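You operate a simulated robot arm through the tools that you are given. There is no shell and no other tool. Be economical: measure what you need, move in short steps, check, and stop when the job is done.

Carry out the task below with a simulated two-armed robot. There is one attempt and no reset: what you move stays moved.

JOB
Put the purple-capped cartridge on the shelf under the green-legged table. Carry the wide steel tray with both arms and set it on the shelf of the two-tier table. Put the pink pan on the sorting bench top. Fetch the green scoop and set it on the short island bench top. Put the green-capped cartridge on the short island bench top. Put the purple drink bottle on the long island bench top away on the middle shelf of the grey shelving. Pull the soak tank cover open. Do these in any order. Set down upright: purple drink bottle.

It is judged by the outcome, as a careful person would: the job done as asked, and still so three seconds after it is handed in. It fails if anything else is knocked over, pushed out of place, dropped, spilled or broken. A push-on lid holds only when it is set on centred and level and pressed home; a screw cap is set on level and turned clockwise until tight.

ROBOT AND FRAMES
Two 6-joint arms with fingered hands on one trunk, on a base that drives. Base frame: it is fixed to the floor where the robot stands at the start and does not move with it; the origin is under the middle of the robot, x ahead of it, y to its left, z up; the surface under the hand at the start is at about z = 80. Readings come in cm, degrees, newtons and seconds.
The left shoulder is at the start at [5, 17, 98.5], the right one opposite. With the tool pointing down near the work surface each hand reaches from about 52 to 78 cm from the robot's upright axis, wherever it stands, measured 20 degrees to its own side. Places, roughly: green scoop (10x9x10 cm) [-160, 310, 80]; green-capped cartridge (8x8x18 cm) [60, 270, 90]; middle shelf of the grey shelving [-970, -30, 90]; pink pan (22x19x6 cm) [-150, 290, 80]; purple drink bottle (7x7x21 cm) [80, 310, 90]; purple-capped cartridge (8x8x18 cm) [70, -10, 90]; shelf of the two-tier table [-310, 270, 30]; shelf under the green-legged table [30, -180, 30]; short island bench top [140, -30, 80]; soak tank cover [-730, -310, 110]; sorting bench top [-170, 540, 80]; wide steel tray (52x25x6 cm) [-60, 270, 80]. Payload 3.5 kg a hand.
The TCP of each hand is the grasp point between the finger pads, 2.6 cm short of the fingertips. In the tool frame z runs along the fingers and y along their closing line. Largest opening 13.2 cm; the body of the gripper starts 7.3 cm behind the TCP. The gripper is a hand of 3 fingers: y runs from the thumb to the fingers, the wrist lies at [0, 0, -23.4] in the tool frame, and closing takes about 1.5 s.
Orientation is that of the tool frame in the base frame, as a unit quaternion [x, y, z, w]. With the fingers straight down and closing along the base's y, the tool's x points along the base's -x, its y along +y and its z along -z.

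CONTROLS
- The arms move only by the tool apply_moves. It takes "left_moves", "right_moves" or both (then of equal length, played together; a hand with none holds still); each is a list of rows, each a list of 6 numbers: the shift along the tool's x, y, z in cm, then the turn, a rotation vector about the tool's x, y, z in degrees. In form: [[tx, ty, tz, ax, ay, az], ...]. A call has 1 to 12 rows; each row shifts and turns the commanded pose from where the row before left it, along the tool's axes as they then stand. "left_fingers" and "right_fingers" are, for a hand that has rows, the finger opening in cm, from 0 to 13.2, set as the call begins (left out, the last holds). A row lasts 0.2 s, in which the tool goes at most 5 cm and 8.6 degrees; a call with a longer step from one row to the next is refused whole, and so is a gripper value outside its range. Where a pose cannot be reached the arm comes as near as it can. A force on the tool above 40 N (or 10 N above the force at the start of the call, whichever is more), or a blocked arm, ends the call early, and 0.2 s more pass. The fingers move at their own pace (about 10.8 cm/s each) and stop on an object; they squeeze with about 26 N. The grip force told is the motor's: it shows also when the fingers shut on nothing. Time passes only in rows, and 0.2 s behind the last, so rows that do not move let the fingers close. It gives the time, the measured TCP pose, the force on the tool (base axes), the opening and the grip force at its end, in the units of the frame above (readings bear some noise), with the torque about the TCP (base axes, N m) and any sound that the robot's microphone picked up, and new pictures: "views" is both (left out), scene, wrist or none (wrist: the cameras of the hands that moved).
- Cameras (640 x 400 px; columns grow to the right, rows downward): "scene" is now at [3.69, -2.3, 157.66]; the picture's right is [-0.27, -0.96, 0.00], its down [-0.69, 0.19, -0.70] and it looks along [0.68, -0.19, -0.71] (base axes); focal length 267 px, centre (320, 200). "left" rides on the left gripper at [-6.2, 0.3, -9.2] in its tool frame; the picture's right is [-0.05, -1.00, 0.00], its down [0.83, -0.04, -0.55] and it looks along [0.55, -0.03, 0.83] (tool axes); focal length 230 px, centre (320, 200). "right" rides on the right gripper at [6.2, 0.3, -9.2] in its tool frame; the picture's right is [-0.05, 1.00, 0.00], its down [-0.83, -0.04, -0.56] and it looks along [-0.55, -0.03, 0.83] (tool axes); focal length 230 px, centre (320, 200). There is no depth. A picture from a camera that has moved, and an enlarged one, comes with that camera's place and axes in the base frame and with its lens.
- lift_body(by): slides the trunk up (or, below 0, down) by that many cm; the arms and the scene camera ride with it, the base frame stays. It gives what a move gives, with no picture.
- steer(legs): drives the robot by 1 to 6 legs, each [ahead, left, turn to the left] in cm, cm and degrees, along the robot's own axes; the way and the turn of a leg run together, so that a leg with both is an arc; at most 150 cm and 180 degrees a leg. The arms and the cameras ride along, it lands a little off, and it stops where it bumps. It gives what a move gives, and a new picture of the scene camera.
- set_fingers(finger1, finger2, thumb_bend, hand): sets how far each is bent, from 0 (flat) to 1 (curled in); at 0.3 the hand is open as for a grip, at 0.7 the pads meet at the TCP. One left out holds its place. A second passes; each finger stops where it meets its share of the squeeze, and holds until it gets a number again. A gripper value or a shape takes the hand back. It gives what a move gives, with no picture; readings hold the bend of each and the force on the fingers (four entries, about 0 where the hand has none), thumb and palm.
- set_grasp(shape, hand): the hand has 3 fingers and takes this shape, open, in about a second: jaw (thumb against the fingers, like two jaws); tri (thumb and two fingers); tip (a fingertip pinch); poke (one finger out to press); point (the index stretched); flat (the hand flat); cup (the hand cupped); fist (a fist). The gripper value then closes the fingers along that shape, each until it touches; the sizes above hold for jaw. It gives what a move gives, with no picture.
- head_to(pan, tilt): turns the head with the scene camera to pan (to the left, within 86 degrees either way) and tilt (down, from -29 to 69), counted from straight ahead of the robot. It gives what a move gives, and a new picture of the scene camera.
- close_up(camera, box): a new picture of the part [left, top, right, bottom] of that camera's present view, enlarged. It takes no simulated time.
- job_done(): hands the job in; it is judged then, once.

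Work in short steps. Places have to be worked out from the pictures, the camera data and where the tool is seen: move nearer, look again, correct. Check each grasp and each placing, and mend what went wrong. You have 186 turns and 260 pictures in all, those below and enlarged ones among them. Open the grippers and draw the arms clear of the work before you hand the job in, unless the task says otherwise; then end with one line.

The tools are called after "Emit:" as a command line: name --argument value ..., lists and objects as JSON in quotes. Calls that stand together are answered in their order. apply_moves: Moves the arms, as the interface text tells. Its arguments: {"type":"object","properties":{"left_moves":{"type":"array","items":{"type":"array","items":{"type":"number"}}},"left_fingers":{"type":"number"},"right_moves":{"type":"array","items":{"type":"array","items":{"type":"number"}}},"right_fingers":{"type":"number"},"views":{"type":"string","enum":["both","scene","wrist","none"]}},"required":[]} The other tools are called the same way: lift_body (by) slides the trunk up or down; set_grasp (shape, hand) gives the hand a shape; set_fingers (finger1, finger2, thumb_bend, hand) moves the fingers one by one; steer (legs) drives the base; head_to (pan, tilt) turns the head that bears the scene camera; close_up (camera, box) takes an enlarged picture of a part of a camera's view; job_done () hands the job in.

At the start:

```text
time: 0.0
left_eef_pos: [60.95, 2.02, 104.51]
left_orientation: [0.0, 1.0, 0.001, 0.0]
left_contact_force: [0.4, 0.2, -0.7]
left_torque: [0.02, -0.03, -0.02]
left_width: 13.17
left_grip_force: 0.1
left_shape: jaw
left_bend: [0.3, 0.3, 0.3]
left_finger forces: [0.1, 0.1, 0.1, 0.0, 0.0, 0.1]
right_eef_pos: [49.25, -45.41, 102.05]
right_orientation: [0.0, 1.0, -0.001, 0.0]
right_contact_force: [-0.1, -0.4, -0.3]
right_torque: [0.02, -0.02, 0.0]
right_width: 13.17
right_grip_force: 0.1
right_shape: jaw
right_bend: [0.3, 0.3, 0.3]
right_finger forces: [0.0, 0.0, 0.0, 0.0, 0.1, 0.1]
trunk travel left (down, up): [-60.0, 11.0]
robot x, y, heading: [0.02, -0.25, 0.1]
head pan, tilt: [-15.4, 45.4]
```

scene: 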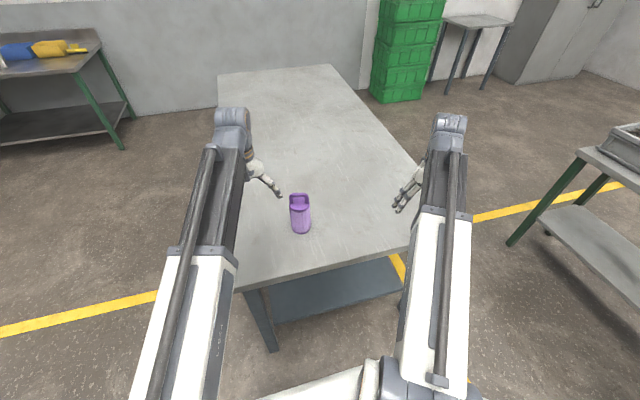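
right: 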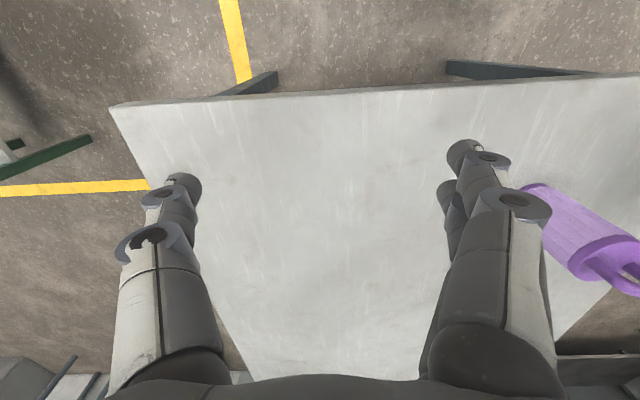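
left: 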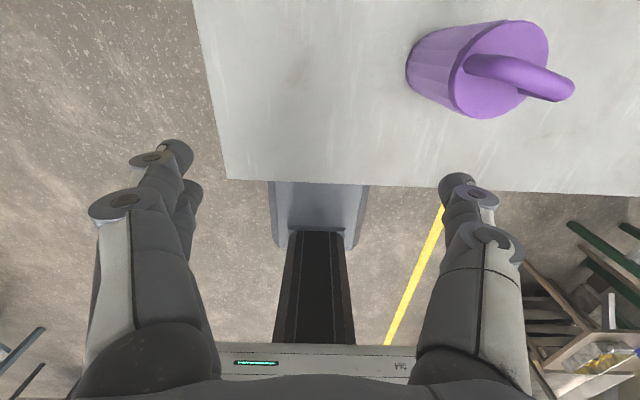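

The cartridge stands at about (64.6, -12.2). I'll back the base off and shift it right, so that the left hand can take the cartridge from the front with a horizontal tool.

Emit:
steer --legs '[[-20, -25, 0]]'

Emit:
apply_moves --left_moves '[[-1, 0, 0, 0, -8.2, 0], [-0.99, 0, 0.14, 0, -8.2, 0], [-0.96, 0, 0.28, 0, -8.2, 0], [-0.91, 0, 0.42, 0, -8.2, 0], [-0.84, 0, 0.54, 0, -8.2, 0], [-0.75, 0, 0.66, 0, -8.2, 0], [-0.65, 0, 0.76, 0, -8.2, 0], [-0.54, 0, 0.84, 0, -8.2, 0], [-0.41, 0, 0.91, 0, -8.2, 0], [-0.28, 0, 0.96, 0, -8.2, 0], [-0.14, 0, 0.99, 0, -8.0, 0]]' --left_fingers 13.2 --views "both"

```text
time: 2.1
left_eef_pos: [40.87, -22.87, 104.56]
left_orientation: [-0.002, 1.0, -0.001, 0.0]
left_contact_force: [0.5, -0.3, 0.8]
left_torque: [0.01, -0.01, -0.02]
left_width: 13.19
left_grip_force: 0.1
left_shape: jaw
left_bend: [0.3, 0.3, 0.3]
left_finger forces: [0.0, 0.0, 0.0, 0.0, 0.0, 0.1]
right_eef_pos: [29.33, -70.3, 102.04]
right_orientation: [-0.002, 1.0, 0.0, -0.001]
right_contact_force: [0.1, 0.2, 0.1]
right_torque: [0.0, -0.03, -0.05]
right_width: 13.2
right_grip_force: 0.0
right_shape: jaw
right_bend: [0.3, 0.3, 0.3]
right_finger forces: [0.0, 0.0, 0.0, 0.0, 0.1, 0.0]
trunk travel left (down, up): [-60.0, 11.0]
robot x, y, heading: [-19.85, -25.31, 0.0]
head pan, tilt: [-15.4, 45.4]
camera scene: at [-16.39, -27.4, 157.66], right [-0.26, -0.96, 0.0], down [-0.69, 0.19, -0.7], along [0.68, -0.18, -0.71], focal length 267 px, centre (320, 200)
```

scene: 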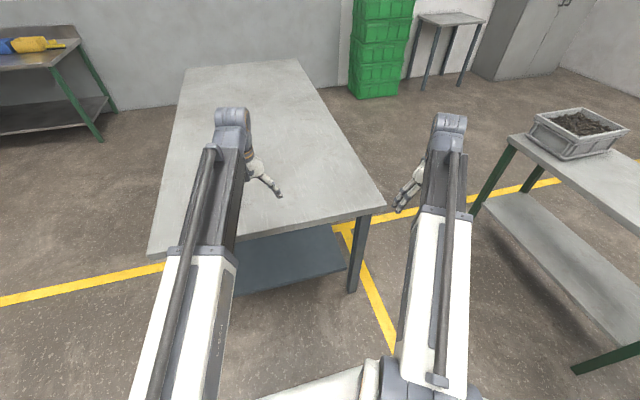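

```text
time: 4.5
left_eef_pos: [51.91, -22.63, 106.97]
left_orientation: [0.002, 0.739, 0.001, 0.674]
left_contact_force: [0.6, -0.3, 0.0]
left_torque: [0.02, 0.02, 0.03]
left_width: 13.17
left_grip_force: 0.0
left_shape: jaw
left_bend: [0.3, 0.3, 0.3]
left_finger forces: [0.1, 0.0, 0.0, 0.0, 0.0, 0.1]
left hand out of reach, approached as far as the arm can: row 11
right_eef_pos: [29.27, -70.31, 102.16]
right_orientation: [-0.002, 1.0, 0.0, 0.0]
right_contact_force: [0.2, -0.4, -0.2]
right_torque: [-0.01, -0.01, -0.03]
right_width: 13.2
right_grip_force: 0.1
right_shape: jaw
right_bend: [0.3, 0.3, 0.3]
right_finger forces: [0.1, 0.0, 0.0, 0.1, 0.0, 0.0]
trunk travel left (down, up): [-60.0, 11.0]
robot x, y, heading: [-20.45, -25.16, 0.0]
head pan, tilt: [-15.4, 45.4]
camera scene: at [-16.35, -27.36, 157.66], right [-0.26, -0.96, 0.0], down [-0.69, 0.19, -0.7], along [0.68, -0.18, -0.71], focal length 267 px, centre (320, 200)
camera left: at [43.1, -22.36, 113.87], right [0.0, -1.0, 0.05], down [-0.63, -0.04, -0.77], along [0.78, -0.03, -0.63], focal length 230 px, centre (320, 200)
```

scene: 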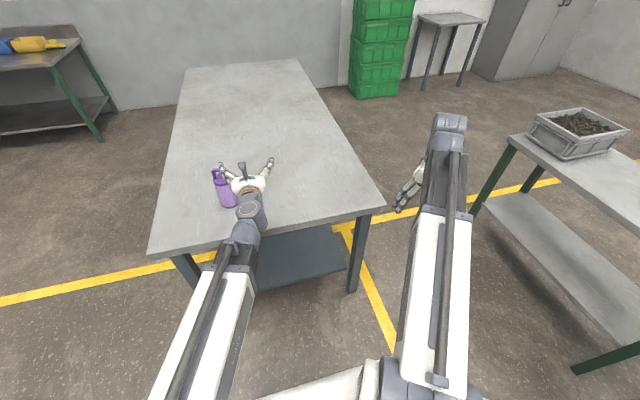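
left: 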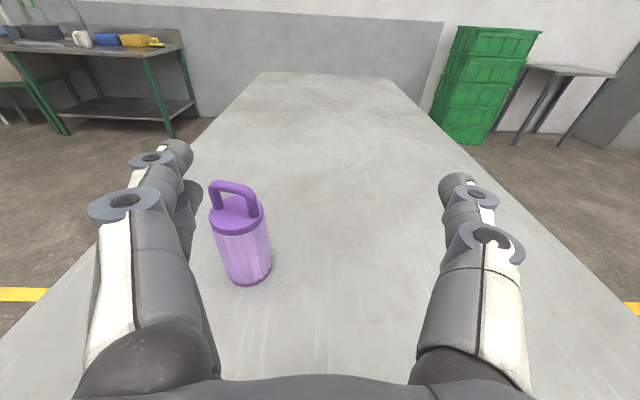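

The cartridge is confirmed at about (64.8, -12.2). I'll shift the hand left in line with it, lower to mid-height, and check.

Emit:
apply_moves --left_moves '[[0, 3.5, 0, 0, 0, 0], [0, 3.5, 0, 0, 0, 0], [0, 3.5, 0, 0, 0, 0], [4.4, 0, 0, 0, 0, 0], [4.4, 0, 0, 0, 0, 0], [4.4, 0, 0, 0, 0, 0], [4.4, 0, 0, 0, 0, 0]]' --views "wrist"

```text
time: 6.1
left_eef_pos: [50.26, -11.9, 91.24]
left_orientation: [0.013, 0.74, 0.007, 0.673]
left_contact_force: [-0.4, 1.2, -0.4]
left_torque: [-0.06, -0.01, -0.13]
left_width: 13.19
left_grip_force: 0.2
left_shape: jaw
left_bend: [0.3, 0.3, 0.3]
left_finger forces: [0.0, 0.0, 0.1, 0.0, 0.1, 0.0]
left hand out of reach, approached as far as the arm can: row 4, 5, 6
right_eef_pos: [29.29, -70.22, 102.19]
right_orientation: [-0.002, 1.0, 0.0, 0.0]
right_contact_force: [0.1, -0.4, 0.0]
right_torque: [0.02, -0.02, -0.01]
right_width: 13.19
right_grip_force: 0.1
right_shape: jaw
right_bend: [0.3, 0.3, 0.3]
right_finger forces: [0.0, 0.1, 0.1, 0.1, 0.0, 0.0]
trunk travel left (down, up): [-60.0, 11.0]
robot x, y, heading: [-20.25, -25.29, 0.3]
head pan, tilt: [-15.4, 45.4]
camera left: at [41.59, -11.73, 98.26], right [-0.01, -1.0, 0.03], down [-0.63, -0.02, -0.78], along [0.78, -0.02, -0.63], focal length 230 px, centre (320, 200)
```

left: 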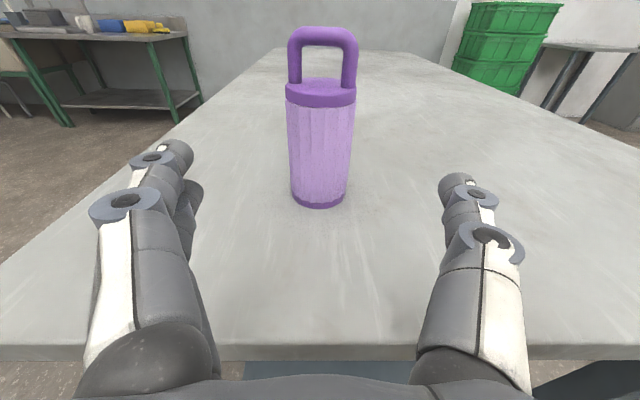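

It is centred ahead of the hand. I'll go forward about 14.6 cm, slightly down, and close.

Emit:
apply_moves --left_moves '[[1.2, 0, 3.6, 0, 0, 0], [1.2, -0.1, 3.6, 0, 0, 0], [0, -0.1, 3.7, 0, 0, 0], [0, 0, 3.7, 0, 0, 0], [0, 0, 0, 0, 0, 0]]' --views "wrist"

Emit:
apply_moves --left_moves '[[0, 0, 0, 0, 0, 0], [0, 0, 0, 0, 0, 0], [0, 0, 0, 0, 0, 0], [0, 0, 0, 0, 0, 0], [0, 0, 0, 0, 0, 0], [0, 0, 0, 0, 0, 0], [0, 0, 0, 0, 0, 0]]' --left_fingers 0 --views "wrist"

```text
time: 7.3
left_eef_pos: [64.49, -11.99, 87.48]
left_orientation: [0.001, 0.74, 0.003, 0.673]
left_contact_force: [-1.4, 1.2, 0.0]
left_torque: [-0.01, -0.01, 0.0]
left_width: 13.16
left_grip_force: 0.1
left_shape: jaw
left_bend: [0.3, 0.3, 0.3]
left_finger forces: [0.0, 0.0, 0.1, 0.0, 0.1, 0.0]
right_eef_pos: [29.28, -70.35, 102.07]
right_orientation: [-0.002, 1.0, 0.0, 0.0]
right_contact_force: [0.0, 0.0, 0.0]
right_torque: [0.01, 0.04, 0.0]
right_width: 13.17
right_grip_force: 0.1
right_shape: jaw
right_bend: [0.3, 0.3, 0.3]
right_finger forces: [0.0, 0.0, 0.0, 0.0, 0.0, 0.1]
trunk travel left (down, up): [-60.0, 11.0]
robot x, y, heading: [-19.94, -25.33, 0.2]
head pan, tilt: [-15.4, 45.4]
camera left: at [55.84, -11.72, 94.43], right [0.0, -1.0, 0.05], down [-0.63, -0.04, -0.77], along [0.78, -0.03, -0.63], focal length 230 px, centre (320, 200)
```

left: 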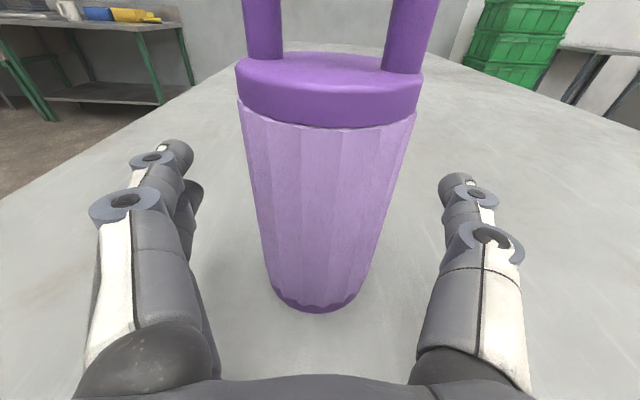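

```text
time: 8.9
left_eef_pos: [64.5, -11.95, 87.51]
left_orientation: [0.002, 0.74, 0.002, 0.673]
left_contact_force: [0.5, 0.6, -0.7]
left_torque: [-0.06, 0.03, -0.02]
left_width: 6.25
left_grip_force: 26.2
left_shape: jaw
left_bend: [0.73, 0.73, 0.7]
left_finger forces: [11.7, 11.8, 0.0, 0.0, 23.4, 0.0]
right_eef_pos: [29.25, -70.26, 102.12]
right_orientation: [-0.002, 1.0, 0.0, 0.001]
right_contact_force: [-0.8, 0.4, 0.2]
right_torque: [-0.03, 0.01, 0.0]
right_width: 13.2
right_grip_force: 0.0
right_shape: jaw
right_bend: [0.3, 0.3, 0.3]
right_finger forces: [0.0, 0.0, 0.0, 0.1, 0.0, 0.0]
trunk travel left (down, up): [-60.0, 11.0]
robot x, y, heading: [-20.2, -24.95, 0.3]
head pan, tilt: [-15.4, 45.4]
camera left: at [55.83, -11.73, 94.43], right [0.0, -1.0, 0.05], down [-0.63, -0.04, -0.77], along [0.78, -0.03, -0.63], focal length 230 px, centre (320, 200)
```

left: 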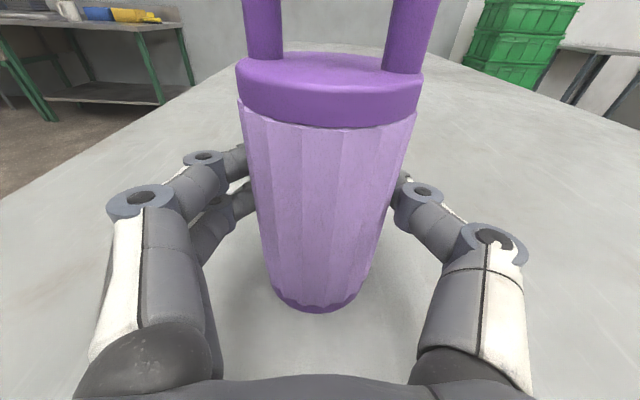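

Grip holds (6.25 cm wide, 26 N). I'll lift it, turn right to face the green-legged table, and drive partway over.

Emit:
apply_moves --left_moves '[[-3, 0, 0, 0, 0, 0], [-4, 0, 0, 0, 0, 0], [-4, 0, 0, 0, 0, 0]]' --views "none"

Emit:
steer --legs '[[-25, 0, 0], [0, 0, -90], [35, 40, 0]]'

```text
time: 9.7
left_eef_pos: [65.68, -12.0, 98.4]
left_orientation: [0.001, 0.74, 0.002, 0.672]
left_contact_force: [0.6, -0.4, -2.7]
left_torque: [-0.01, 0.07, -0.01]
left_width: 6.24
left_grip_force: 25.9
left_shape: jaw
left_bend: [0.73, 0.73, 0.7]
left_finger forces: [11.8, 11.8, 0.1, 0.0, 23.6, 0.1]
right_eef_pos: [29.33, -70.42, 102.15]
right_orientation: [-0.001, 1.0, 0.0, 0.0]
right_contact_force: [-0.7, 0.0, 0.7]
right_torque: [0.01, -0.01, 0.05]
right_width: 13.21
right_grip_force: 0.0
right_shape: jaw
right_bend: [0.3, 0.3, 0.3]
right_finger forces: [0.0, 0.0, 0.0, 0.0, 0.1, 0.2]
trunk travel left (down, up): [-60.0, 11.0]
robot x, y, heading: [-20.56, -25.0, 0.3]
head pan, tilt: [-15.4, 45.4]
```

```text
time: 18.0
left_eef_pos: [6.69, -145.94, 98.36]
left_orientation: [0.526, 0.52, -0.476, 0.475]
left_contact_force: [0.3, 0.2, -2.9]
left_torque: [0.04, 0.03, 0.01]
left_width: 6.23
left_grip_force: 26.2
left_shape: jaw
left_bend: [0.73, 0.73, 0.7]
left_finger forces: [11.8, 11.9, 0.0, 0.0, 23.7, 0.0]
right_eef_pos: [-51.41, -109.11, 102.23]
right_orientation: [0.709, 0.706, 0.0, 0.0]
right_contact_force: [-0.3, 0.6, 0.3]
right_torque: [0.01, -0.01, 0.03]
right_width: 13.18
right_grip_force: 0.1
right_shape: jaw
right_bend: [0.3, 0.3, 0.3]
right_finger forces: [0.1, 0.0, 0.1, 0.1, 0.0, 0.0]
trunk travel left (down, up): [-60.0, 11.0]
robot x, y, heading: [-5.56, -60.04, -90.2]
head pan, tilt: [-15.4, 45.4]
camera scene: at [-8.14, -64.05, 157.66], right [-0.96, 0.27, 0.0], down [0.19, 0.69, -0.7], along [-0.19, -0.68, -0.71], focal length 267 px, centre (320, 200)
```

scene: 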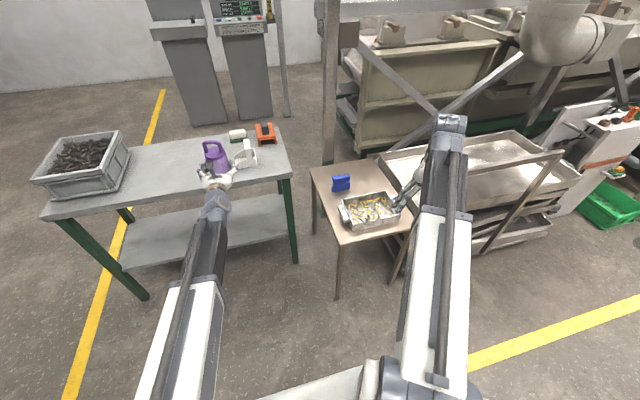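

Table front edge is at y≈-156, spanning x from -21 to 73. I'll shift left so the right arm clears the small table, lower the trunk, and look at the shelf.

Emit:
steer --legs '[[-6, 38, 0]]'

Emit:
lift_body --by -48

Emit:
head_to --pan 8 --tilt 35

```text
time: 20.2
left_eef_pos: [38.95, -140.56, 98.37]
left_orientation: [0.525, 0.521, -0.475, 0.476]
left_contact_force: [-0.7, -0.4, -1.9]
left_torque: [0.04, -0.01, -0.02]
left_width: 6.22
left_grip_force: 25.8
left_shape: jaw
left_bend: [0.73, 0.73, 0.7]
left_finger forces: [12.2, 12.1, 0.0, 0.0, 24.2, 0.1]
right_eef_pos: [-19.42, -103.67, 102.15]
right_orientation: [0.708, 0.707, 0.001, 0.0]
right_contact_force: [1.0, 0.5, 0.3]
right_torque: [-0.04, 0.01, -0.03]
right_width: 13.18
right_grip_force: 0.0
right_shape: jaw
right_bend: [0.3, 0.3, 0.3]
right_finger forces: [0.1, 0.0, 0.0, 0.0, 0.0, 0.1]
trunk travel left (down, up): [-60.0, 11.0]
robot x, y, heading: [26.15, -54.33, -90.3]
head pan, tilt: [-15.4, 45.4]
stopped in leg 1: the robot was blocked; the commanded pose is now the measured one
camera scene: at [23.79, -58.71, 157.66], right [-0.96, 0.27, 0.0], down [0.19, 0.69, -0.7], along [-0.19, -0.68, -0.71], focal length 267 px, centre (320, 200)
```

scene: 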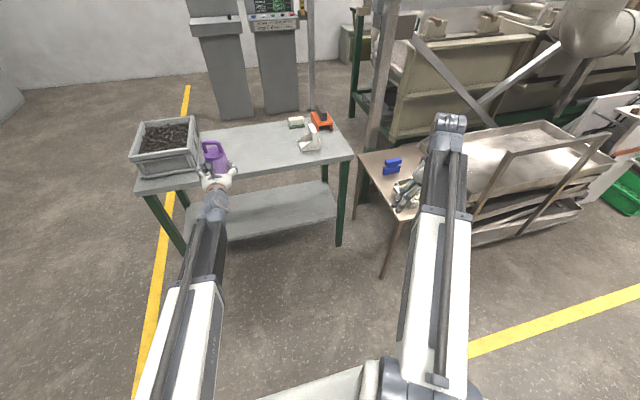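

```text
refused: -48 is not a number from -40 to 40
```

```text
time: 21.1
left_eef_pos: [39.08, -140.59, 98.42]
left_orientation: [0.526, 0.521, -0.475, 0.476]
left_contact_force: [-0.9, 0.5, -2.1]
left_torque: [0.03, -0.01, 0.02]
left_width: 6.2
left_grip_force: 26.2
left_shape: jaw
left_bend: [0.73, 0.73, 0.7]
left_finger forces: [12.1, 12.0, 0.0, 0.1, 24.3, 0.0]
right_eef_pos: [-19.3, -103.7, 102.18]
right_orientation: [0.708, 0.707, 0.0, 0.0]
right_contact_force: [0.0, -0.9, -0.2]
right_torque: [0.03, 0.04, 0.01]
right_width: 13.2
right_grip_force: 0.2
right_shape: jaw
right_bend: [0.3, 0.3, 0.3]
right_finger forces: [0.0, 0.0, 0.0, 0.0, 0.0, 0.1]
trunk travel left (down, up): [-60.0, 11.0]
robot x, y, heading: [26.13, -54.93, -90.5]
head pan, tilt: [8.0, 35.0]
camera scene: at [27.22, -59.6, 159.2], right [-0.99, -0.14, 0.0], down [-0.08, 0.57, -0.82], along [0.11, -0.81, -0.57], focal length 267 px, centre (320, 200)
```

scene: 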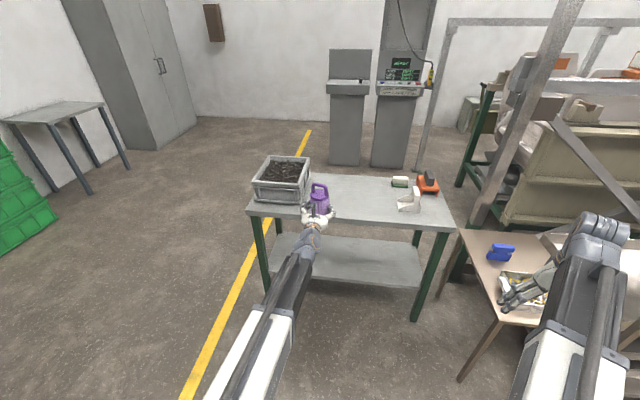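

The base bumped something, probably the bench behind-left, so I stay at this x. I'll tuck the right hand inward clear of the small table, step forward a bit, then lower the trunk.

Emit:
apply_moves --right_moves '[[0, 4, 0, 0, 0, 0], [0, 4, 0, 0, 0, 0], [0, 4, 0, 0, 0, 0], [0, 4, 0, 0, 0, 0]]' --views "none"

Emit:
lift_body --by -40

Emit:
head_to --pan 5 --tilt 35

```text
time: 22.1
left_eef_pos: [38.94, -140.47, 98.32]
left_orientation: [0.525, 0.522, -0.474, 0.476]
left_contact_force: [-0.9, -0.6, -2.2]
left_torque: [0.04, 0.0, 0.03]
left_width: 6.2
left_grip_force: 25.3
left_shape: jaw
left_bend: [0.73, 0.73, 0.7]
left_finger forces: [12.1, 12.0, 0.0, 0.1, 24.3, 0.0]
right_eef_pos: [-3.17, -103.89, 102.1]
right_orientation: [0.708, 0.706, 0.0, 0.0]
right_contact_force: [-0.3, 0.6, -0.4]
right_torque: [0.01, -0.01, -0.03]
right_width: 13.2
right_grip_force: 0.2
right_shape: jaw
right_bend: [0.3, 0.3, 0.3]
right_finger forces: [0.0, 0.0, 0.0, 0.1, 0.0, 0.1]
trunk travel left (down, up): [-60.0, 11.0]
robot x, y, heading: [25.91, -55.09, -90.1]
head pan, tilt: [8.0, 35.0]
```

```text
time: 26.1
left_eef_pos: [38.85, -140.46, 88.86]
left_orientation: [0.526, 0.521, -0.475, 0.476]
left_contact_force: [0.3, -0.2, -2.1]
left_torque: [0.03, -0.02, 0.03]
left_width: 6.2
left_grip_force: 26.1
left_shape: jaw
left_bend: [0.73, 0.73, 0.7]
left_finger forces: [12.1, 12.1, 0.0, 0.1, 24.2, 0.0]
right_eef_pos: [-3.37, -103.93, 92.65]
right_orientation: [0.708, 0.706, 0.0, 0.0]
right_contact_force: [0.5, -0.5, 0.6]
right_torque: [0.03, 0.0, 0.01]
right_width: 13.19
right_grip_force: 0.0
right_shape: jaw
right_bend: [0.3, 0.3, 0.3]
right_finger forces: [0.1, 0.0, 0.0, 0.1, 0.0, 0.0]
trunk travel left (down, up): [-50.5, 20.5]
robot x, y, heading: [26.22, -55.04, -90.1]
head pan, tilt: [8.0, 35.0]
stopped: the arm was blocked; the commanded pose is now the measured one
```

```text
time: 26.7
left_eef_pos: [39.0, -140.5, 88.9]
left_orientation: [0.526, 0.521, -0.475, 0.476]
left_contact_force: [0.5, -0.7, -2.1]
left_torque: [0.02, 0.02, 0.02]
left_width: 6.22
left_grip_force: 26.1
left_shape: jaw
left_bend: [0.73, 0.73, 0.7]
left_finger forces: [12.1, 12.1, 0.2, 0.0, 24.3, 0.0]
right_eef_pos: [-3.45, -103.81, 92.59]
right_orientation: [0.708, 0.706, 0.0, 0.0]
right_contact_force: [0.6, 0.1, 0.7]
right_torque: [0.01, 0.01, -0.01]
right_width: 13.2
right_grip_force: 0.0
right_shape: jaw
right_bend: [0.3, 0.3, 0.3]
right_finger forces: [0.0, 0.0, 0.0, 0.1, 0.1, 0.0]
trunk travel left (down, up): [-50.5, 20.5]
robot x, y, heading: [26.11, -54.62, -90.2]
head pan, tilt: [5.0, 35.0]
camera scene: at [26.7, -59.61, 149.71], right [-1.0, -0.08, 0.0], down [-0.05, 0.57, -0.82], along [0.07, -0.82, -0.57], focal length 267 px, centre (320, 200)
```

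scene: 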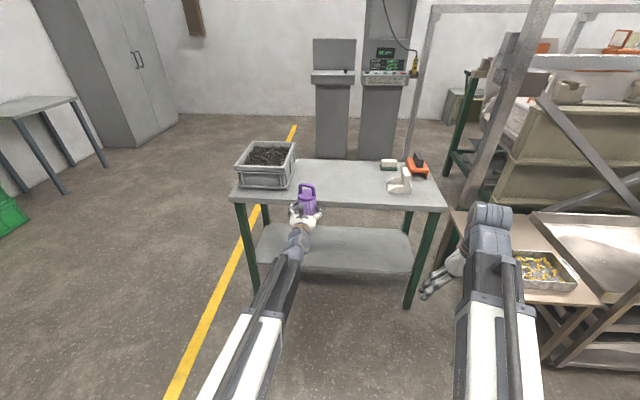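

Something blocked the lowering, most likely the left elbow over the bench corner. I'll raise again and use the table's free left end instead: through the corridor to about (172, -165), facing -x.

Emit:
lift_body --by 14

Emit:
steer --legs '[[0, -45, 0], [0, 0, 90], [0, -53, 0], [150, 0, 0], [41, 0, 0], [0, 0, 180]]'

```text
time: 28.4
left_eef_pos: [38.97, -140.49, 102.84]
left_orientation: [0.525, 0.521, -0.475, 0.476]
left_contact_force: [-0.8, 0.3, -3.0]
left_torque: [0.01, -0.03, 0.02]
left_width: 6.22
left_grip_force: 25.9
left_shape: jaw
left_bend: [0.73, 0.73, 0.7]
left_finger forces: [12.1, 12.2, 0.0, 0.1, 24.3, 0.1]
right_eef_pos: [-3.26, -103.82, 106.54]
right_orientation: [0.708, 0.706, 0.0, 0.001]
right_contact_force: [0.6, -0.3, 1.0]
right_torque: [-0.01, 0.02, 0.02]
right_width: 13.2
right_grip_force: 0.0
right_shape: jaw
right_bend: [0.3, 0.3, 0.3]
right_finger forces: [0.0, 0.0, 0.0, 0.1, 0.1, 0.1]
trunk travel left (down, up): [-64.5, 6.5]
robot x, y, heading: [26.82, -54.74, -90.0]
head pan, tilt: [5.0, 35.0]
```

```text
time: 53.9
left_eef_pos: [82.92, -119.99, 102.91]
left_orientation: [0.739, -0.024, -0.673, -0.019]
left_contact_force: [-0.5, 0.1, -2.2]
left_torque: [-0.07, 0.01, -0.02]
left_width: 6.16
left_grip_force: 26.4
left_shape: jaw
left_bend: [0.73, 0.73, 0.7]
left_finger forces: [12.0, 12.0, 0.0, 0.0, 24.0, 0.0]
right_eef_pos: [121.97, -79.79, 106.53]
right_orientation: [1.0, -0.03, 0.0, 0.0]
right_contact_force: [0.1, -0.7, -0.8]
right_torque: [0.03, 0.0, 0.0]
right_width: 13.2
right_grip_force: 0.0
right_shape: jaw
right_bend: [0.3, 0.3, 0.3]
right_finger forces: [0.0, 0.0, 0.0, 0.0, 0.0, 0.0]
trunk travel left (down, up): [-64.5, 6.5]
robot x, y, heading: [169.0, -112.28, 176.5]
head pan, tilt: [5.0, 35.0]
camera scene: at [164.36, -112.75, 163.69], right [-0.03, 1.0, 0.0], down [0.57, 0.02, -0.82], along [-0.82, -0.02, -0.57], focal length 267 px, centre (320, 200)
```

scene: 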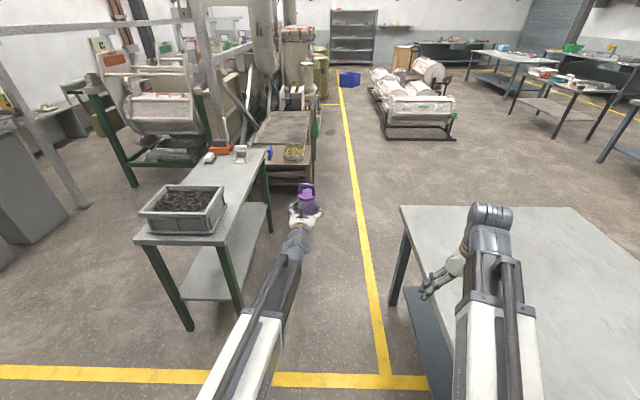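

Clear view of the table's end now. I'll strafe alongside, back off a bit for margin, straighten the heading, then lower.

Emit:
steer --legs '[[-12, 0, 3.5], [0, 52, 0]]'

Emit:
lift_body --by -40

Emit:
lift_body --by -14

Emit:
head_to --pan 10 --tilt 35

Emit:
close_up --camera "left" --box '[0, 0, 640, 400]'

```text
time: 57.7
left_eef_pos: [95.55, -177.22, 102.93]
left_orientation: [0.74, -0.002, -0.673, 0.002]
left_contact_force: [-0.7, -0.4, -2.9]
left_torque: [0.01, -0.05, 0.0]
left_width: 6.17
left_grip_force: 25.7
left_shape: jaw
left_bend: [0.73, 0.73, 0.7]
left_finger forces: [12.1, 12.1, 0.1, 0.0, 24.2, 0.0]
right_eef_pos: [132.14, -134.92, 106.7]
right_orientation: [1.0, 0.0, 0.0, 0.0]
right_contact_force: [-0.1, -0.8, 0.8]
right_torque: [0.0, -0.02, -0.04]
right_width: 13.22
right_grip_force: 0.0
right_shape: jaw
right_bend: [0.3, 0.3, 0.3]
right_finger forces: [0.1, 0.0, 0.0, 0.1, 0.0, 0.0]
trunk travel left (down, up): [-64.5, 6.5]
robot x, y, heading: [181.18, -164.47, 179.9]
head pan, tilt: [5.0, 35.0]
camera scene: at [176.31, -165.3, 163.69], right [-0.09, 1.0, 0.0], down [0.57, 0.05, -0.82], along [-0.82, -0.07, -0.57], focal length 267 px, centre (320, 200)
```

scene: 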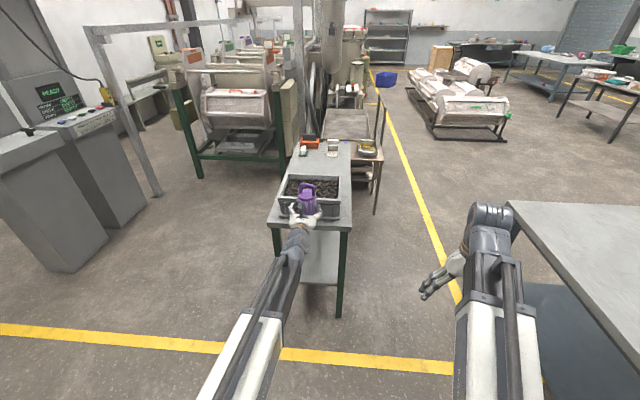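

```text
time: 61.6
left_eef_pos: [95.59, -177.27, 62.83]
left_orientation: [0.739, -0.003, -0.673, 0.0]
left_contact_force: [0.3, 0.3, -2.5]
left_torque: [-0.02, -0.07, 0.0]
left_width: 6.16
left_grip_force: 25.7
left_shape: jaw
left_bend: [0.73, 0.73, 0.7]
left_finger forces: [12.1, 12.0, 0.0, 0.1, 24.1, 0.0]
right_eef_pos: [131.99, -134.93, 66.63]
right_orientation: [1.0, 0.0, 0.0, -0.001]
right_contact_force: [0.2, 0.8, 0.3]
right_torque: [0.02, -0.06, 0.01]
right_width: 13.18
right_grip_force: 0.1
right_shape: jaw
right_bend: [0.3, 0.3, 0.3]
right_finger forces: [0.0, 0.0, 0.0, 0.0, 0.0, 0.0]
trunk travel left (down, up): [-24.5, 46.5]
robot x, y, heading: [181.25, -164.13, 179.8]
head pan, tilt: [5.0, 35.0]
```

```text
time: 63.2
left_eef_pos: [95.55, -177.18, 48.79]
left_orientation: [0.74, -0.004, -0.672, 0.0]
left_contact_force: [0.4, -0.8, -1.4]
left_torque: [-0.01, -0.06, -0.02]
left_width: 6.18
left_grip_force: 26.1
left_shape: jaw
left_bend: [0.73, 0.73, 0.7]
left_finger forces: [12.0, 12.0, 0.0, 0.0, 24.1, 0.0]
right_eef_pos: [132.1, -135.08, 52.66]
right_orientation: [1.0, 0.0, 0.0, 0.001]
right_contact_force: [0.3, 0.3, -0.3]
right_torque: [-0.02, -0.01, -0.01]
right_width: 13.18
right_grip_force: 0.0
right_shape: jaw
right_bend: [0.3, 0.3, 0.3]
right_finger forces: [0.0, 0.0, 0.0, 0.0, 0.0, 0.1]
trunk travel left (down, up): [-10.5, 60.5]
robot x, y, heading: [181.52, -164.11, 180.1]
head pan, tilt: [5.0, 35.0]
```

```text
time: 63.9
left_eef_pos: [95.52, -177.22, 48.86]
left_orientation: [0.74, -0.003, -0.672, 0.0]
left_contact_force: [0.3, -0.5, -2.3]
left_torque: [-0.02, -0.05, 0.01]
left_width: 6.2
left_grip_force: 25.8
left_shape: jaw
left_bend: [0.73, 0.73, 0.7]
left_finger forces: [12.1, 12.1, 0.0, 0.0, 24.1, 0.1]
right_eef_pos: [132.03, -134.9, 52.59]
right_orientation: [1.0, 0.0, 0.0, -0.001]
right_contact_force: [0.9, -0.3, -0.2]
right_torque: [-0.02, -0.04, 0.02]
right_width: 13.2
right_grip_force: 0.1
right_shape: jaw
right_bend: [0.3, 0.3, 0.3]
right_finger forces: [0.1, 0.1, 0.1, 0.0, 0.1, 0.1]
trunk travel left (down, up): [-10.5, 60.5]
robot x, y, heading: [181.19, -164.0, 179.9]
head pan, tilt: [10.0, 35.0]
camera scene: at [176.43, -166.01, 109.69], right [-0.17, 0.99, 0.0], down [0.57, 0.1, -0.82], along [-0.81, -0.14, -0.57], focal length 267 px, centre (320, 200)
```

scene: 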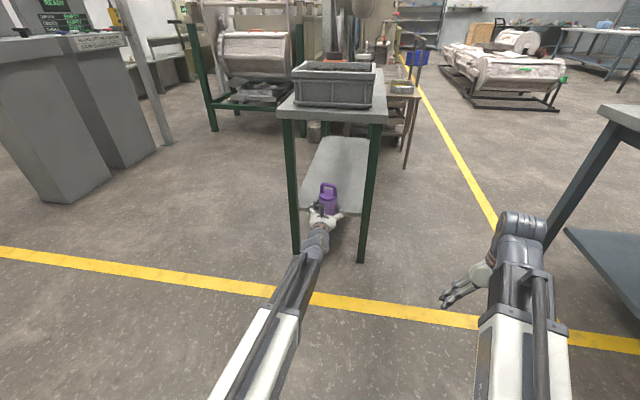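

```text
1.00 times, centred on (320, 200) of left (not enlarged: the box is as wide or as high as the picture)
camera zoom: at [104.02, -177.6, 55.8], right [0.0, 1.0, 0.05], down [0.63, 0.04, -0.77], along [-0.77, 0.03, -0.63], focal length 230 px, centre (320, 200)
```

zoom: 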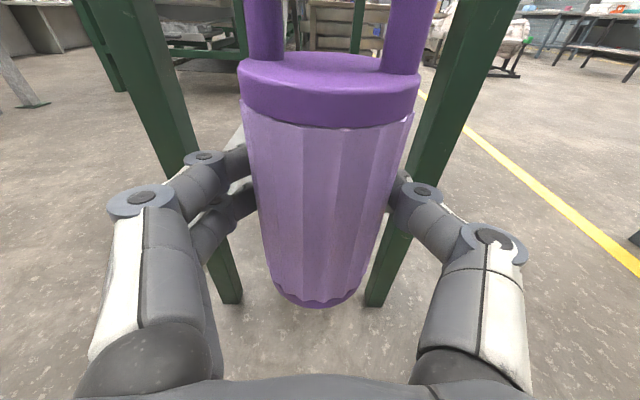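

Well aligned between the legs; the shelf is around z≈34 and the cartridge bottom at about 41. Driving in 36 cm.

Emit:
steer --legs '[[36, 0, 0]]'

Emit:
close_up --camera "left" --box '[0, 0, 640, 400]'

```text
time: 66.2
left_eef_pos: [59.86, -177.65, 48.92]
left_orientation: [0.74, -0.001, -0.673, 0.002]
left_contact_force: [-0.6, 0.6, -2.7]
left_torque: [0.02, -0.04, 0.02]
left_width: 6.19
left_grip_force: 26.2
left_shape: jaw
left_bend: [0.73, 0.73, 0.7]
left_finger forces: [12.1, 12.0, 0.0, 0.0, 24.1, 0.0]
right_eef_pos: [96.32, -135.15, 52.62]
right_orientation: [1.0, 0.002, 0.001, 0.0]
right_contact_force: [0.2, -0.3, -0.1]
right_torque: [0.0, 0.0, 0.01]
right_width: 13.2
right_grip_force: 0.0
right_shape: jaw
right_bend: [0.3, 0.3, 0.3]
right_finger forces: [0.0, 0.0, 0.1, 0.0, 0.0, 0.1]
trunk travel left (down, up): [-10.5, 60.5]
robot x, y, heading: [145.61, -164.58, -179.8]
head pan, tilt: [10.0, 35.0]
camera scene: at [140.76, -166.04, 109.69], right [-0.18, 0.98, 0.0], down [0.56, 0.1, -0.82], along [-0.81, -0.14, -0.57], focal length 267 px, centre (320, 200)
```

scene: 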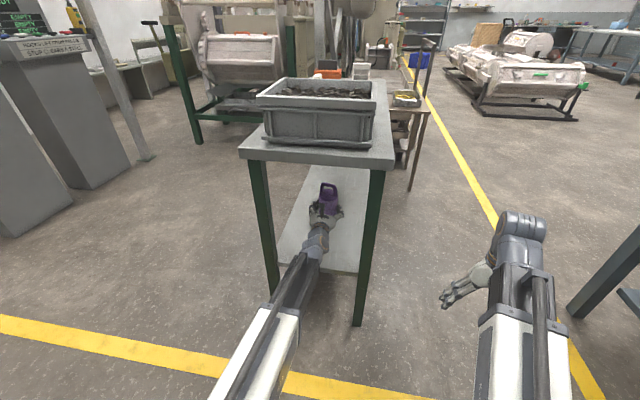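

```text
1.00 times, centred on (320, 200) of left (not enlarged: the box is as wide or as high as the picture)
camera zoom: at [68.4, -177.96, 55.8], right [-0.01, 1.0, 0.05], down [0.63, 0.04, -0.77], along [-0.77, 0.02, -0.63], focal length 230 px, centre (320, 200)
```

zoom: 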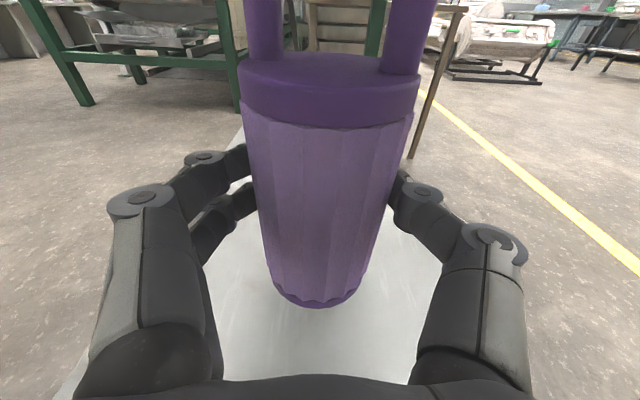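

Positioned over the shelf. I'll lower with the arm in small steps and watch the force.

Emit:
apply_moves --left_moves '[[1, 0, 0, 0, 0, 0], [1, 0, 0, 0, 0, 0], [1, 0, 0, 0, 0, 0], [1, 0, 0, 0, 0, 0], [1, 0, 0, 0, 0, 0], [0.5, 0, 0, 0, 0, 0], [0, 0, 0, 0, 0, 0]]' --views "wrist"

```text
time: 67.8
left_eef_pos: [60.46, -177.69, 43.48]
left_orientation: [0.74, -0.002, -0.672, 0.002]
left_contact_force: [0.2, -0.4, -1.9]
left_torque: [0.0, -0.04, 0.0]
left_width: 6.19
left_grip_force: 26.1
left_shape: jaw
left_bend: [0.73, 0.73, 0.7]
left_finger forces: [12.1, 12.0, 0.0, 0.1, 24.1, 0.0]
right_eef_pos: [96.2, -135.12, 52.59]
right_orientation: [1.0, 0.002, 0.0, 0.0]
right_contact_force: [0.0, 0.3, -0.2]
right_torque: [0.0, -0.01, 0.02]
right_width: 13.2
right_grip_force: 0.0
right_shape: jaw
right_bend: [0.3, 0.3, 0.3]
right_finger forces: [0.0, 0.0, 0.0, 0.0, 0.0, 0.0]
trunk travel left (down, up): [-10.5, 60.5]
robot x, y, heading: [145.25, -164.49, -180.1]
head pan, tilt: [10.0, 35.0]
camera left: at [69.0, -177.99, 50.36], right [-0.01, 1.0, 0.05], down [0.63, 0.04, -0.77], along [-0.77, 0.02, -0.63], focal length 230 px, centre (320, 200)
```

left: 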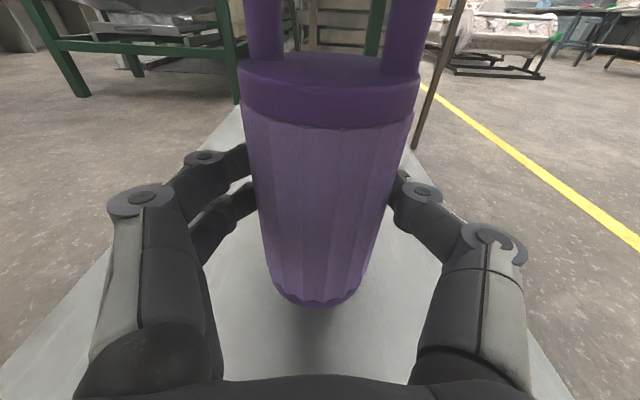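

No contact yet (bottom at about 36). I'll continue down in half-centimetre steps.

Emit:
apply_moves --left_moves '[[0.5, 0, 0, 0, 0, 0], [0.5, 0, 0, 0, 0, 0], [0.5, 0, 0, 0, 0, 0], [0.5, 0, 0, 0, 0, 0], [0, 0, 0, 0, 0, 0]]' --views "none"

```text
time: 69.0
left_eef_pos: [60.64, -177.72, 41.25]
left_orientation: [0.74, -0.001, -0.672, 0.002]
left_contact_force: [0.3, 0.8, -2.4]
left_torque: [0.0, -0.02, -0.02]
left_width: 6.18
left_grip_force: 25.7
left_shape: jaw
left_bend: [0.73, 0.73, 0.7]
left_finger forces: [12.2, 12.1, 0.0, 0.0, 24.1, 0.0]
right_eef_pos: [96.28, -135.21, 52.58]
right_orientation: [1.0, 0.002, 0.0, 0.0]
right_contact_force: [0.2, -0.3, 0.4]
right_torque: [-0.03, 0.01, 0.02]
right_width: 13.21
right_grip_force: 0.1
right_shape: jaw
right_bend: [0.3, 0.3, 0.3]
right_finger forces: [0.0, 0.1, 0.1, 0.1, 0.1, 0.0]
trunk travel left (down, up): [-10.5, 60.5]
robot x, y, heading: [145.63, -164.12, -180.0]
head pan, tilt: [10.0, 35.0]
```

Still no contact, so I go further down.

Emit:
apply_moves --left_moves '[[0.5, 0, 0, 0, 0, 0], [0.5, 0, 0, 0, 0, 0], [0.5, 0, 0, 0, 0, 0], [0.5, 0, 0, 0, 0, 0], [0.5, 0, 0, 0, 0, 0], [0.5, 0, 0, 0, 0, 0], [0, 0, 0, 0, 0, 0]]' --views "wrist"

```text
time: 70.6
left_eef_pos: [60.82, -177.78, 39.32]
left_orientation: [0.734, 0.0, -0.679, 0.004]
left_contact_force: [-1.6, -2.2, 37.8]
left_torque: [0.0, 0.68, -0.01]
left_width: 6.2
left_grip_force: 26.3
left_shape: jaw
left_bend: [0.73, 0.73, 0.7]
left_finger forces: [13.9, 14.0, 0.0, 0.0, 26.0, 0.0]
right_eef_pos: [96.42, -135.09, 52.8]
right_orientation: [1.0, 0.002, -0.002, 0.0]
right_contact_force: [1.4, -0.1, -0.3]
right_torque: [0.02, 0.01, -0.01]
right_width: 13.18
right_grip_force: 0.0
right_shape: jaw
right_bend: [0.3, 0.3, 0.3]
right_finger forces: [0.0, 0.0, 0.0, 0.0, 0.1, 0.0]
trunk travel left (down, up): [-10.5, 60.5]
robot x, y, heading: [145.96, -164.51, -179.9]
head pan, tilt: [10.0, 35.0]
camera left: at [69.45, -178.05, 46.18], right [-0.01, 1.0, 0.05], down [0.62, 0.04, -0.78], along [-0.79, 0.02, -0.62], focal length 230 px, centre (320, 200)
```

left: 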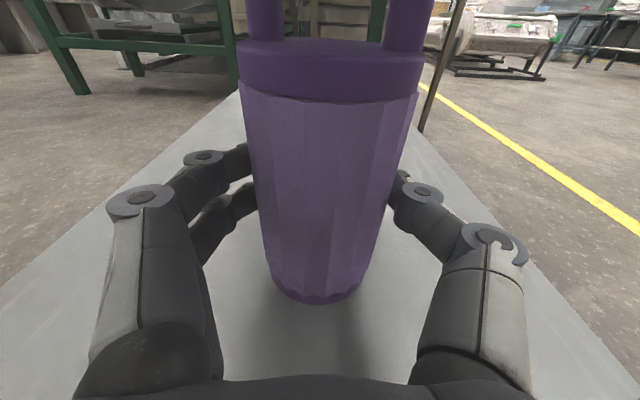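

Contact: it's on the shelf and pressing. I'll relieve 0.8 cm, open, and check before withdrawing.

Emit:
apply_moves --left_moves '[[-0.8, 0, 0, 0, 0, 0], [0, 0, 0, 0, 0, 0]]' --views "none"

Emit:
apply_moves --left_moves '[[0, 0, 0, 0, 0, 0], [0, 0, 0, 0, 0, 0], [0, 0, 0, 0, 0, 0], [0, 0, 0, 0, 0, 0], [0, 0, 0, 0, 0, 0]]' --left_fingers 13.2 --views "wrist"

```text
time: 71.2
left_eef_pos: [60.82, -177.79, 39.5]
left_orientation: [0.738, -0.001, -0.674, 0.003]
left_contact_force: [-5.1, -2.3, 20.9]
left_torque: [0.05, 0.37, -0.01]
left_width: 6.21
left_grip_force: 26.2
left_shape: jaw
left_bend: [0.73, 0.73, 0.7]
left_finger forces: [14.1, 13.7, 0.2, 0.0, 25.1, 0.0]
right_eef_pos: [96.35, -135.1, 52.61]
right_orientation: [1.0, 0.002, -0.001, 0.0]
right_contact_force: [-0.5, 0.9, -0.1]
right_torque: [-0.01, 0.0, 0.0]
right_width: 13.2
right_grip_force: 0.1
right_shape: jaw
right_bend: [0.3, 0.3, 0.3]
right_finger forces: [0.0, 0.0, 0.0, 0.1, 0.0, 0.1]
trunk travel left (down, up): [-10.5, 60.5]
robot x, y, heading: [145.56, -164.2, -179.8]
head pan, tilt: [10.0, 35.0]
```

```text
time: 72.4
left_eef_pos: [60.91, -177.66, 39.15]
left_orientation: [0.74, 0.0, -0.673, 0.004]
left_contact_force: [0.5, 0.1, 0.3]
left_torque: [-0.01, -0.02, 0.02]
left_width: 13.21
left_grip_force: 0.0
left_shape: jaw
left_bend: [0.3, 0.3, 0.3]
left_finger forces: [0.0, 0.0, 0.0, 0.1, 0.0, 0.0]
right_eef_pos: [96.18, -135.05, 52.58]
right_orientation: [1.0, 0.002, -0.001, 0.0]
right_contact_force: [-0.2, 0.5, 0.4]
right_torque: [0.01, 0.02, -0.02]
right_width: 13.16
right_grip_force: 0.2
right_shape: jaw
right_bend: [0.3, 0.3, 0.3]
right_finger forces: [0.0, 0.0, 0.0, 0.0, 0.0, 0.1]
trunk travel left (down, up): [-10.5, 60.5]
robot x, y, heading: [145.41, -164.43, -179.8]
head pan, tilt: [10.0, 35.0]
camera left: at [69.37, -178.03, 46.18], right [-0.01, 1.0, 0.05], down [0.63, 0.04, -0.77], along [-0.77, 0.02, -0.63], focal length 230 px, centre (320, 200)
```

left: 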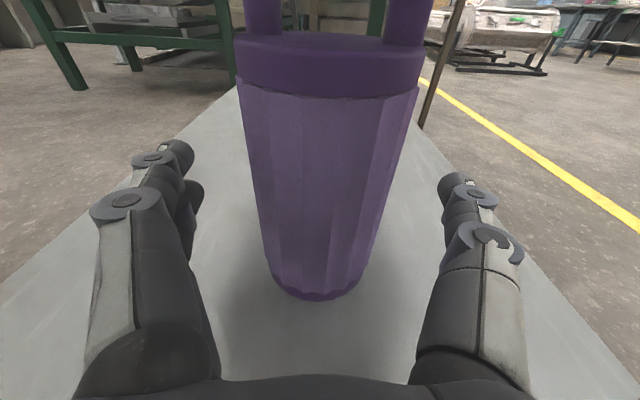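

The cartridge stands free on the shelf. I'll back straight out, raise the trunk, and head around toward the long island bench.

Emit:
steer --legs '[[-50, 0, 0]]'

Emit:
lift_body --by 40

Emit:
lift_body --by 20

Emit:
steer --legs '[[0, 52, 0], [0, -104, 0], [135, 0, 0], [0, 0, -90], [0, 75, 0], [150, 0, 0]]'

```text
time: 75.3
left_eef_pos: [111.02, -177.46, 39.29]
left_orientation: [0.74, -0.001, -0.673, 0.002]
left_contact_force: [-0.2, -0.2, 0.0]
left_torque: [-0.03, 0.01, 0.01]
left_width: 13.18
left_grip_force: 0.0
left_shape: jaw
left_bend: [0.3, 0.3, 0.3]
left_finger forces: [0.1, 0.0, 0.0, 0.0, 0.0, 0.1]
right_eef_pos: [146.4, -135.09, 52.6]
right_orientation: [1.0, 0.002, 0.0, 0.0]
right_contact_force: [1.9, -0.3, -0.5]
right_torque: [0.0, -0.01, 0.02]
right_width: 13.22
right_grip_force: 0.2
right_shape: jaw
right_bend: [0.3, 0.3, 0.3]
right_finger forces: [0.0, 0.0, 0.1, 0.0, 0.0, 0.0]
trunk travel left (down, up): [-10.5, 60.5]
robot x, y, heading: [196.17, -164.31, -180.1]
head pan, tilt: [10.0, 35.0]
camera scene: at [190.91, -165.92, 109.69], right [-0.18, 0.98, 0.0], down [0.56, 0.1, -0.82], along [-0.81, -0.14, -0.57], focal length 267 px, centre (320, 200)
```

scene: 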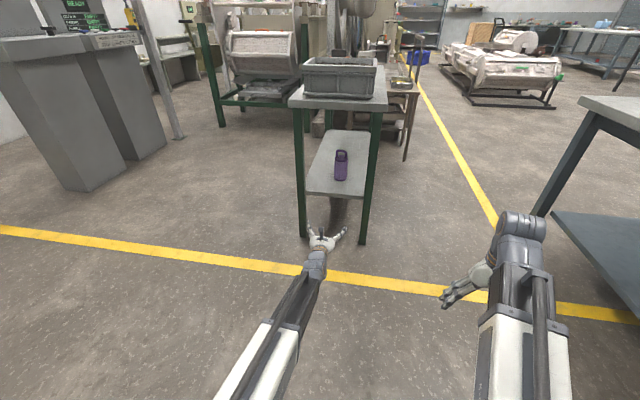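

```text
time: 79.2
left_eef_pos: [111.04, -177.49, 79.21]
left_orientation: [0.74, -0.002, -0.672, 0.002]
left_contact_force: [0.1, 0.5, -0.2]
left_torque: [0.03, -0.02, 0.02]
left_width: 13.18
left_grip_force: 0.0
left_shape: jaw
left_bend: [0.3, 0.3, 0.3]
left_finger forces: [0.0, 0.1, 0.0, 0.0, 0.1, 0.0]
right_eef_pos: [146.58, -135.03, 92.68]
right_orientation: [1.0, 0.001, 0.001, 0.0]
right_contact_force: [-0.5, -0.2, 0.0]
right_torque: [0.0, 0.0, 0.02]
right_width: 13.16
right_grip_force: 0.1
right_shape: jaw
right_bend: [0.3, 0.3, 0.3]
right_finger forces: [0.1, 0.0, 0.1, 0.1, 0.0, 0.0]
trunk travel left (down, up): [-50.5, 20.5]
robot x, y, heading: [195.85, -164.12, -180.1]
head pan, tilt: [10.0, 35.0]
```

```text
time: 81.3
left_eef_pos: [110.96, -177.63, 99.29]
left_orientation: [0.74, -0.002, -0.673, 0.002]
left_contact_force: [0.1, -0.2, 0.5]
left_torque: [0.02, 0.01, 0.02]
left_width: 13.21
left_grip_force: 0.1
left_shape: jaw
left_bend: [0.3, 0.3, 0.3]
left_finger forces: [0.0, 0.1, 0.1, 0.0, 0.0, 0.0]
right_eef_pos: [146.48, -134.93, 112.6]
right_orientation: [1.0, 0.002, 0.0, -0.001]
right_contact_force: [-0.6, -0.6, -0.6]
right_torque: [-0.04, -0.01, 0.01]
right_width: 13.22
right_grip_force: 0.2
right_shape: jaw
right_bend: [0.3, 0.3, 0.3]
right_finger forces: [0.0, 0.1, 0.0, 0.0, 0.0, 0.0]
trunk travel left (down, up): [-70.5, 0.5]
robot x, y, heading: [195.69, -164.04, -179.5]
head pan, tilt: [10.0, 35.0]
```

```text
time: 103.0
left_eef_pos: [-25.42, -30.69, 99.18]
left_orientation: [0.524, -0.523, -0.478, -0.472]
left_contact_force: [0.2, 0.3, 0.1]
left_torque: [0.03, 0.0, -0.03]
left_width: 13.18
left_grip_force: 0.0
left_shape: jaw
left_bend: [0.3, 0.3, 0.3]
left_finger forces: [0.0, 0.0, 0.1, 0.1, 0.0, 0.0]
right_eef_pos: [17.6, -65.69, 112.53]
right_orientation: [0.711, -0.703, 0.0, 0.0]
right_contact_force: [0.4, -0.5, 0.3]
right_torque: [-0.03, 0.04, 0.01]
right_width: 13.2
right_grip_force: 0.1
right_shape: jaw
right_bend: [0.3, 0.3, 0.3]
right_finger forces: [0.0, 0.0, 0.0, 0.0, 0.0, 0.0]
trunk travel left (down, up): [-70.5, 0.5]
robot x, y, heading: [-11.33, -115.11, 90.8]
head pan, tilt: [10.0, 35.0]
stopped in leg 5: the robot was blocked; the commanded pose is now the measured one
camera scene: at [-12.92, -110.7, 169.69], right [0.98, 0.18, 0.0], down [0.1, -0.56, -0.82], along [-0.15, 0.81, -0.57], focal length 267 px, centre (320, 200)
```

scene: 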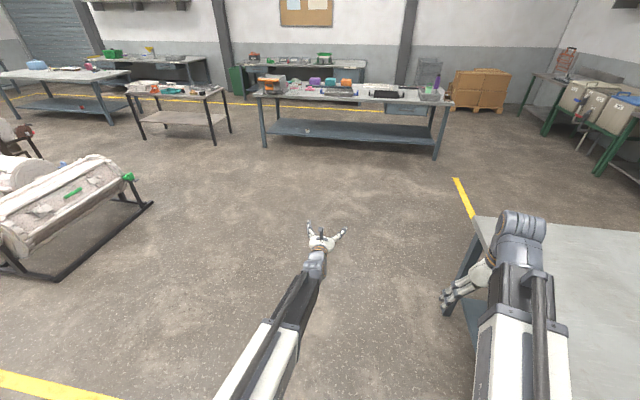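

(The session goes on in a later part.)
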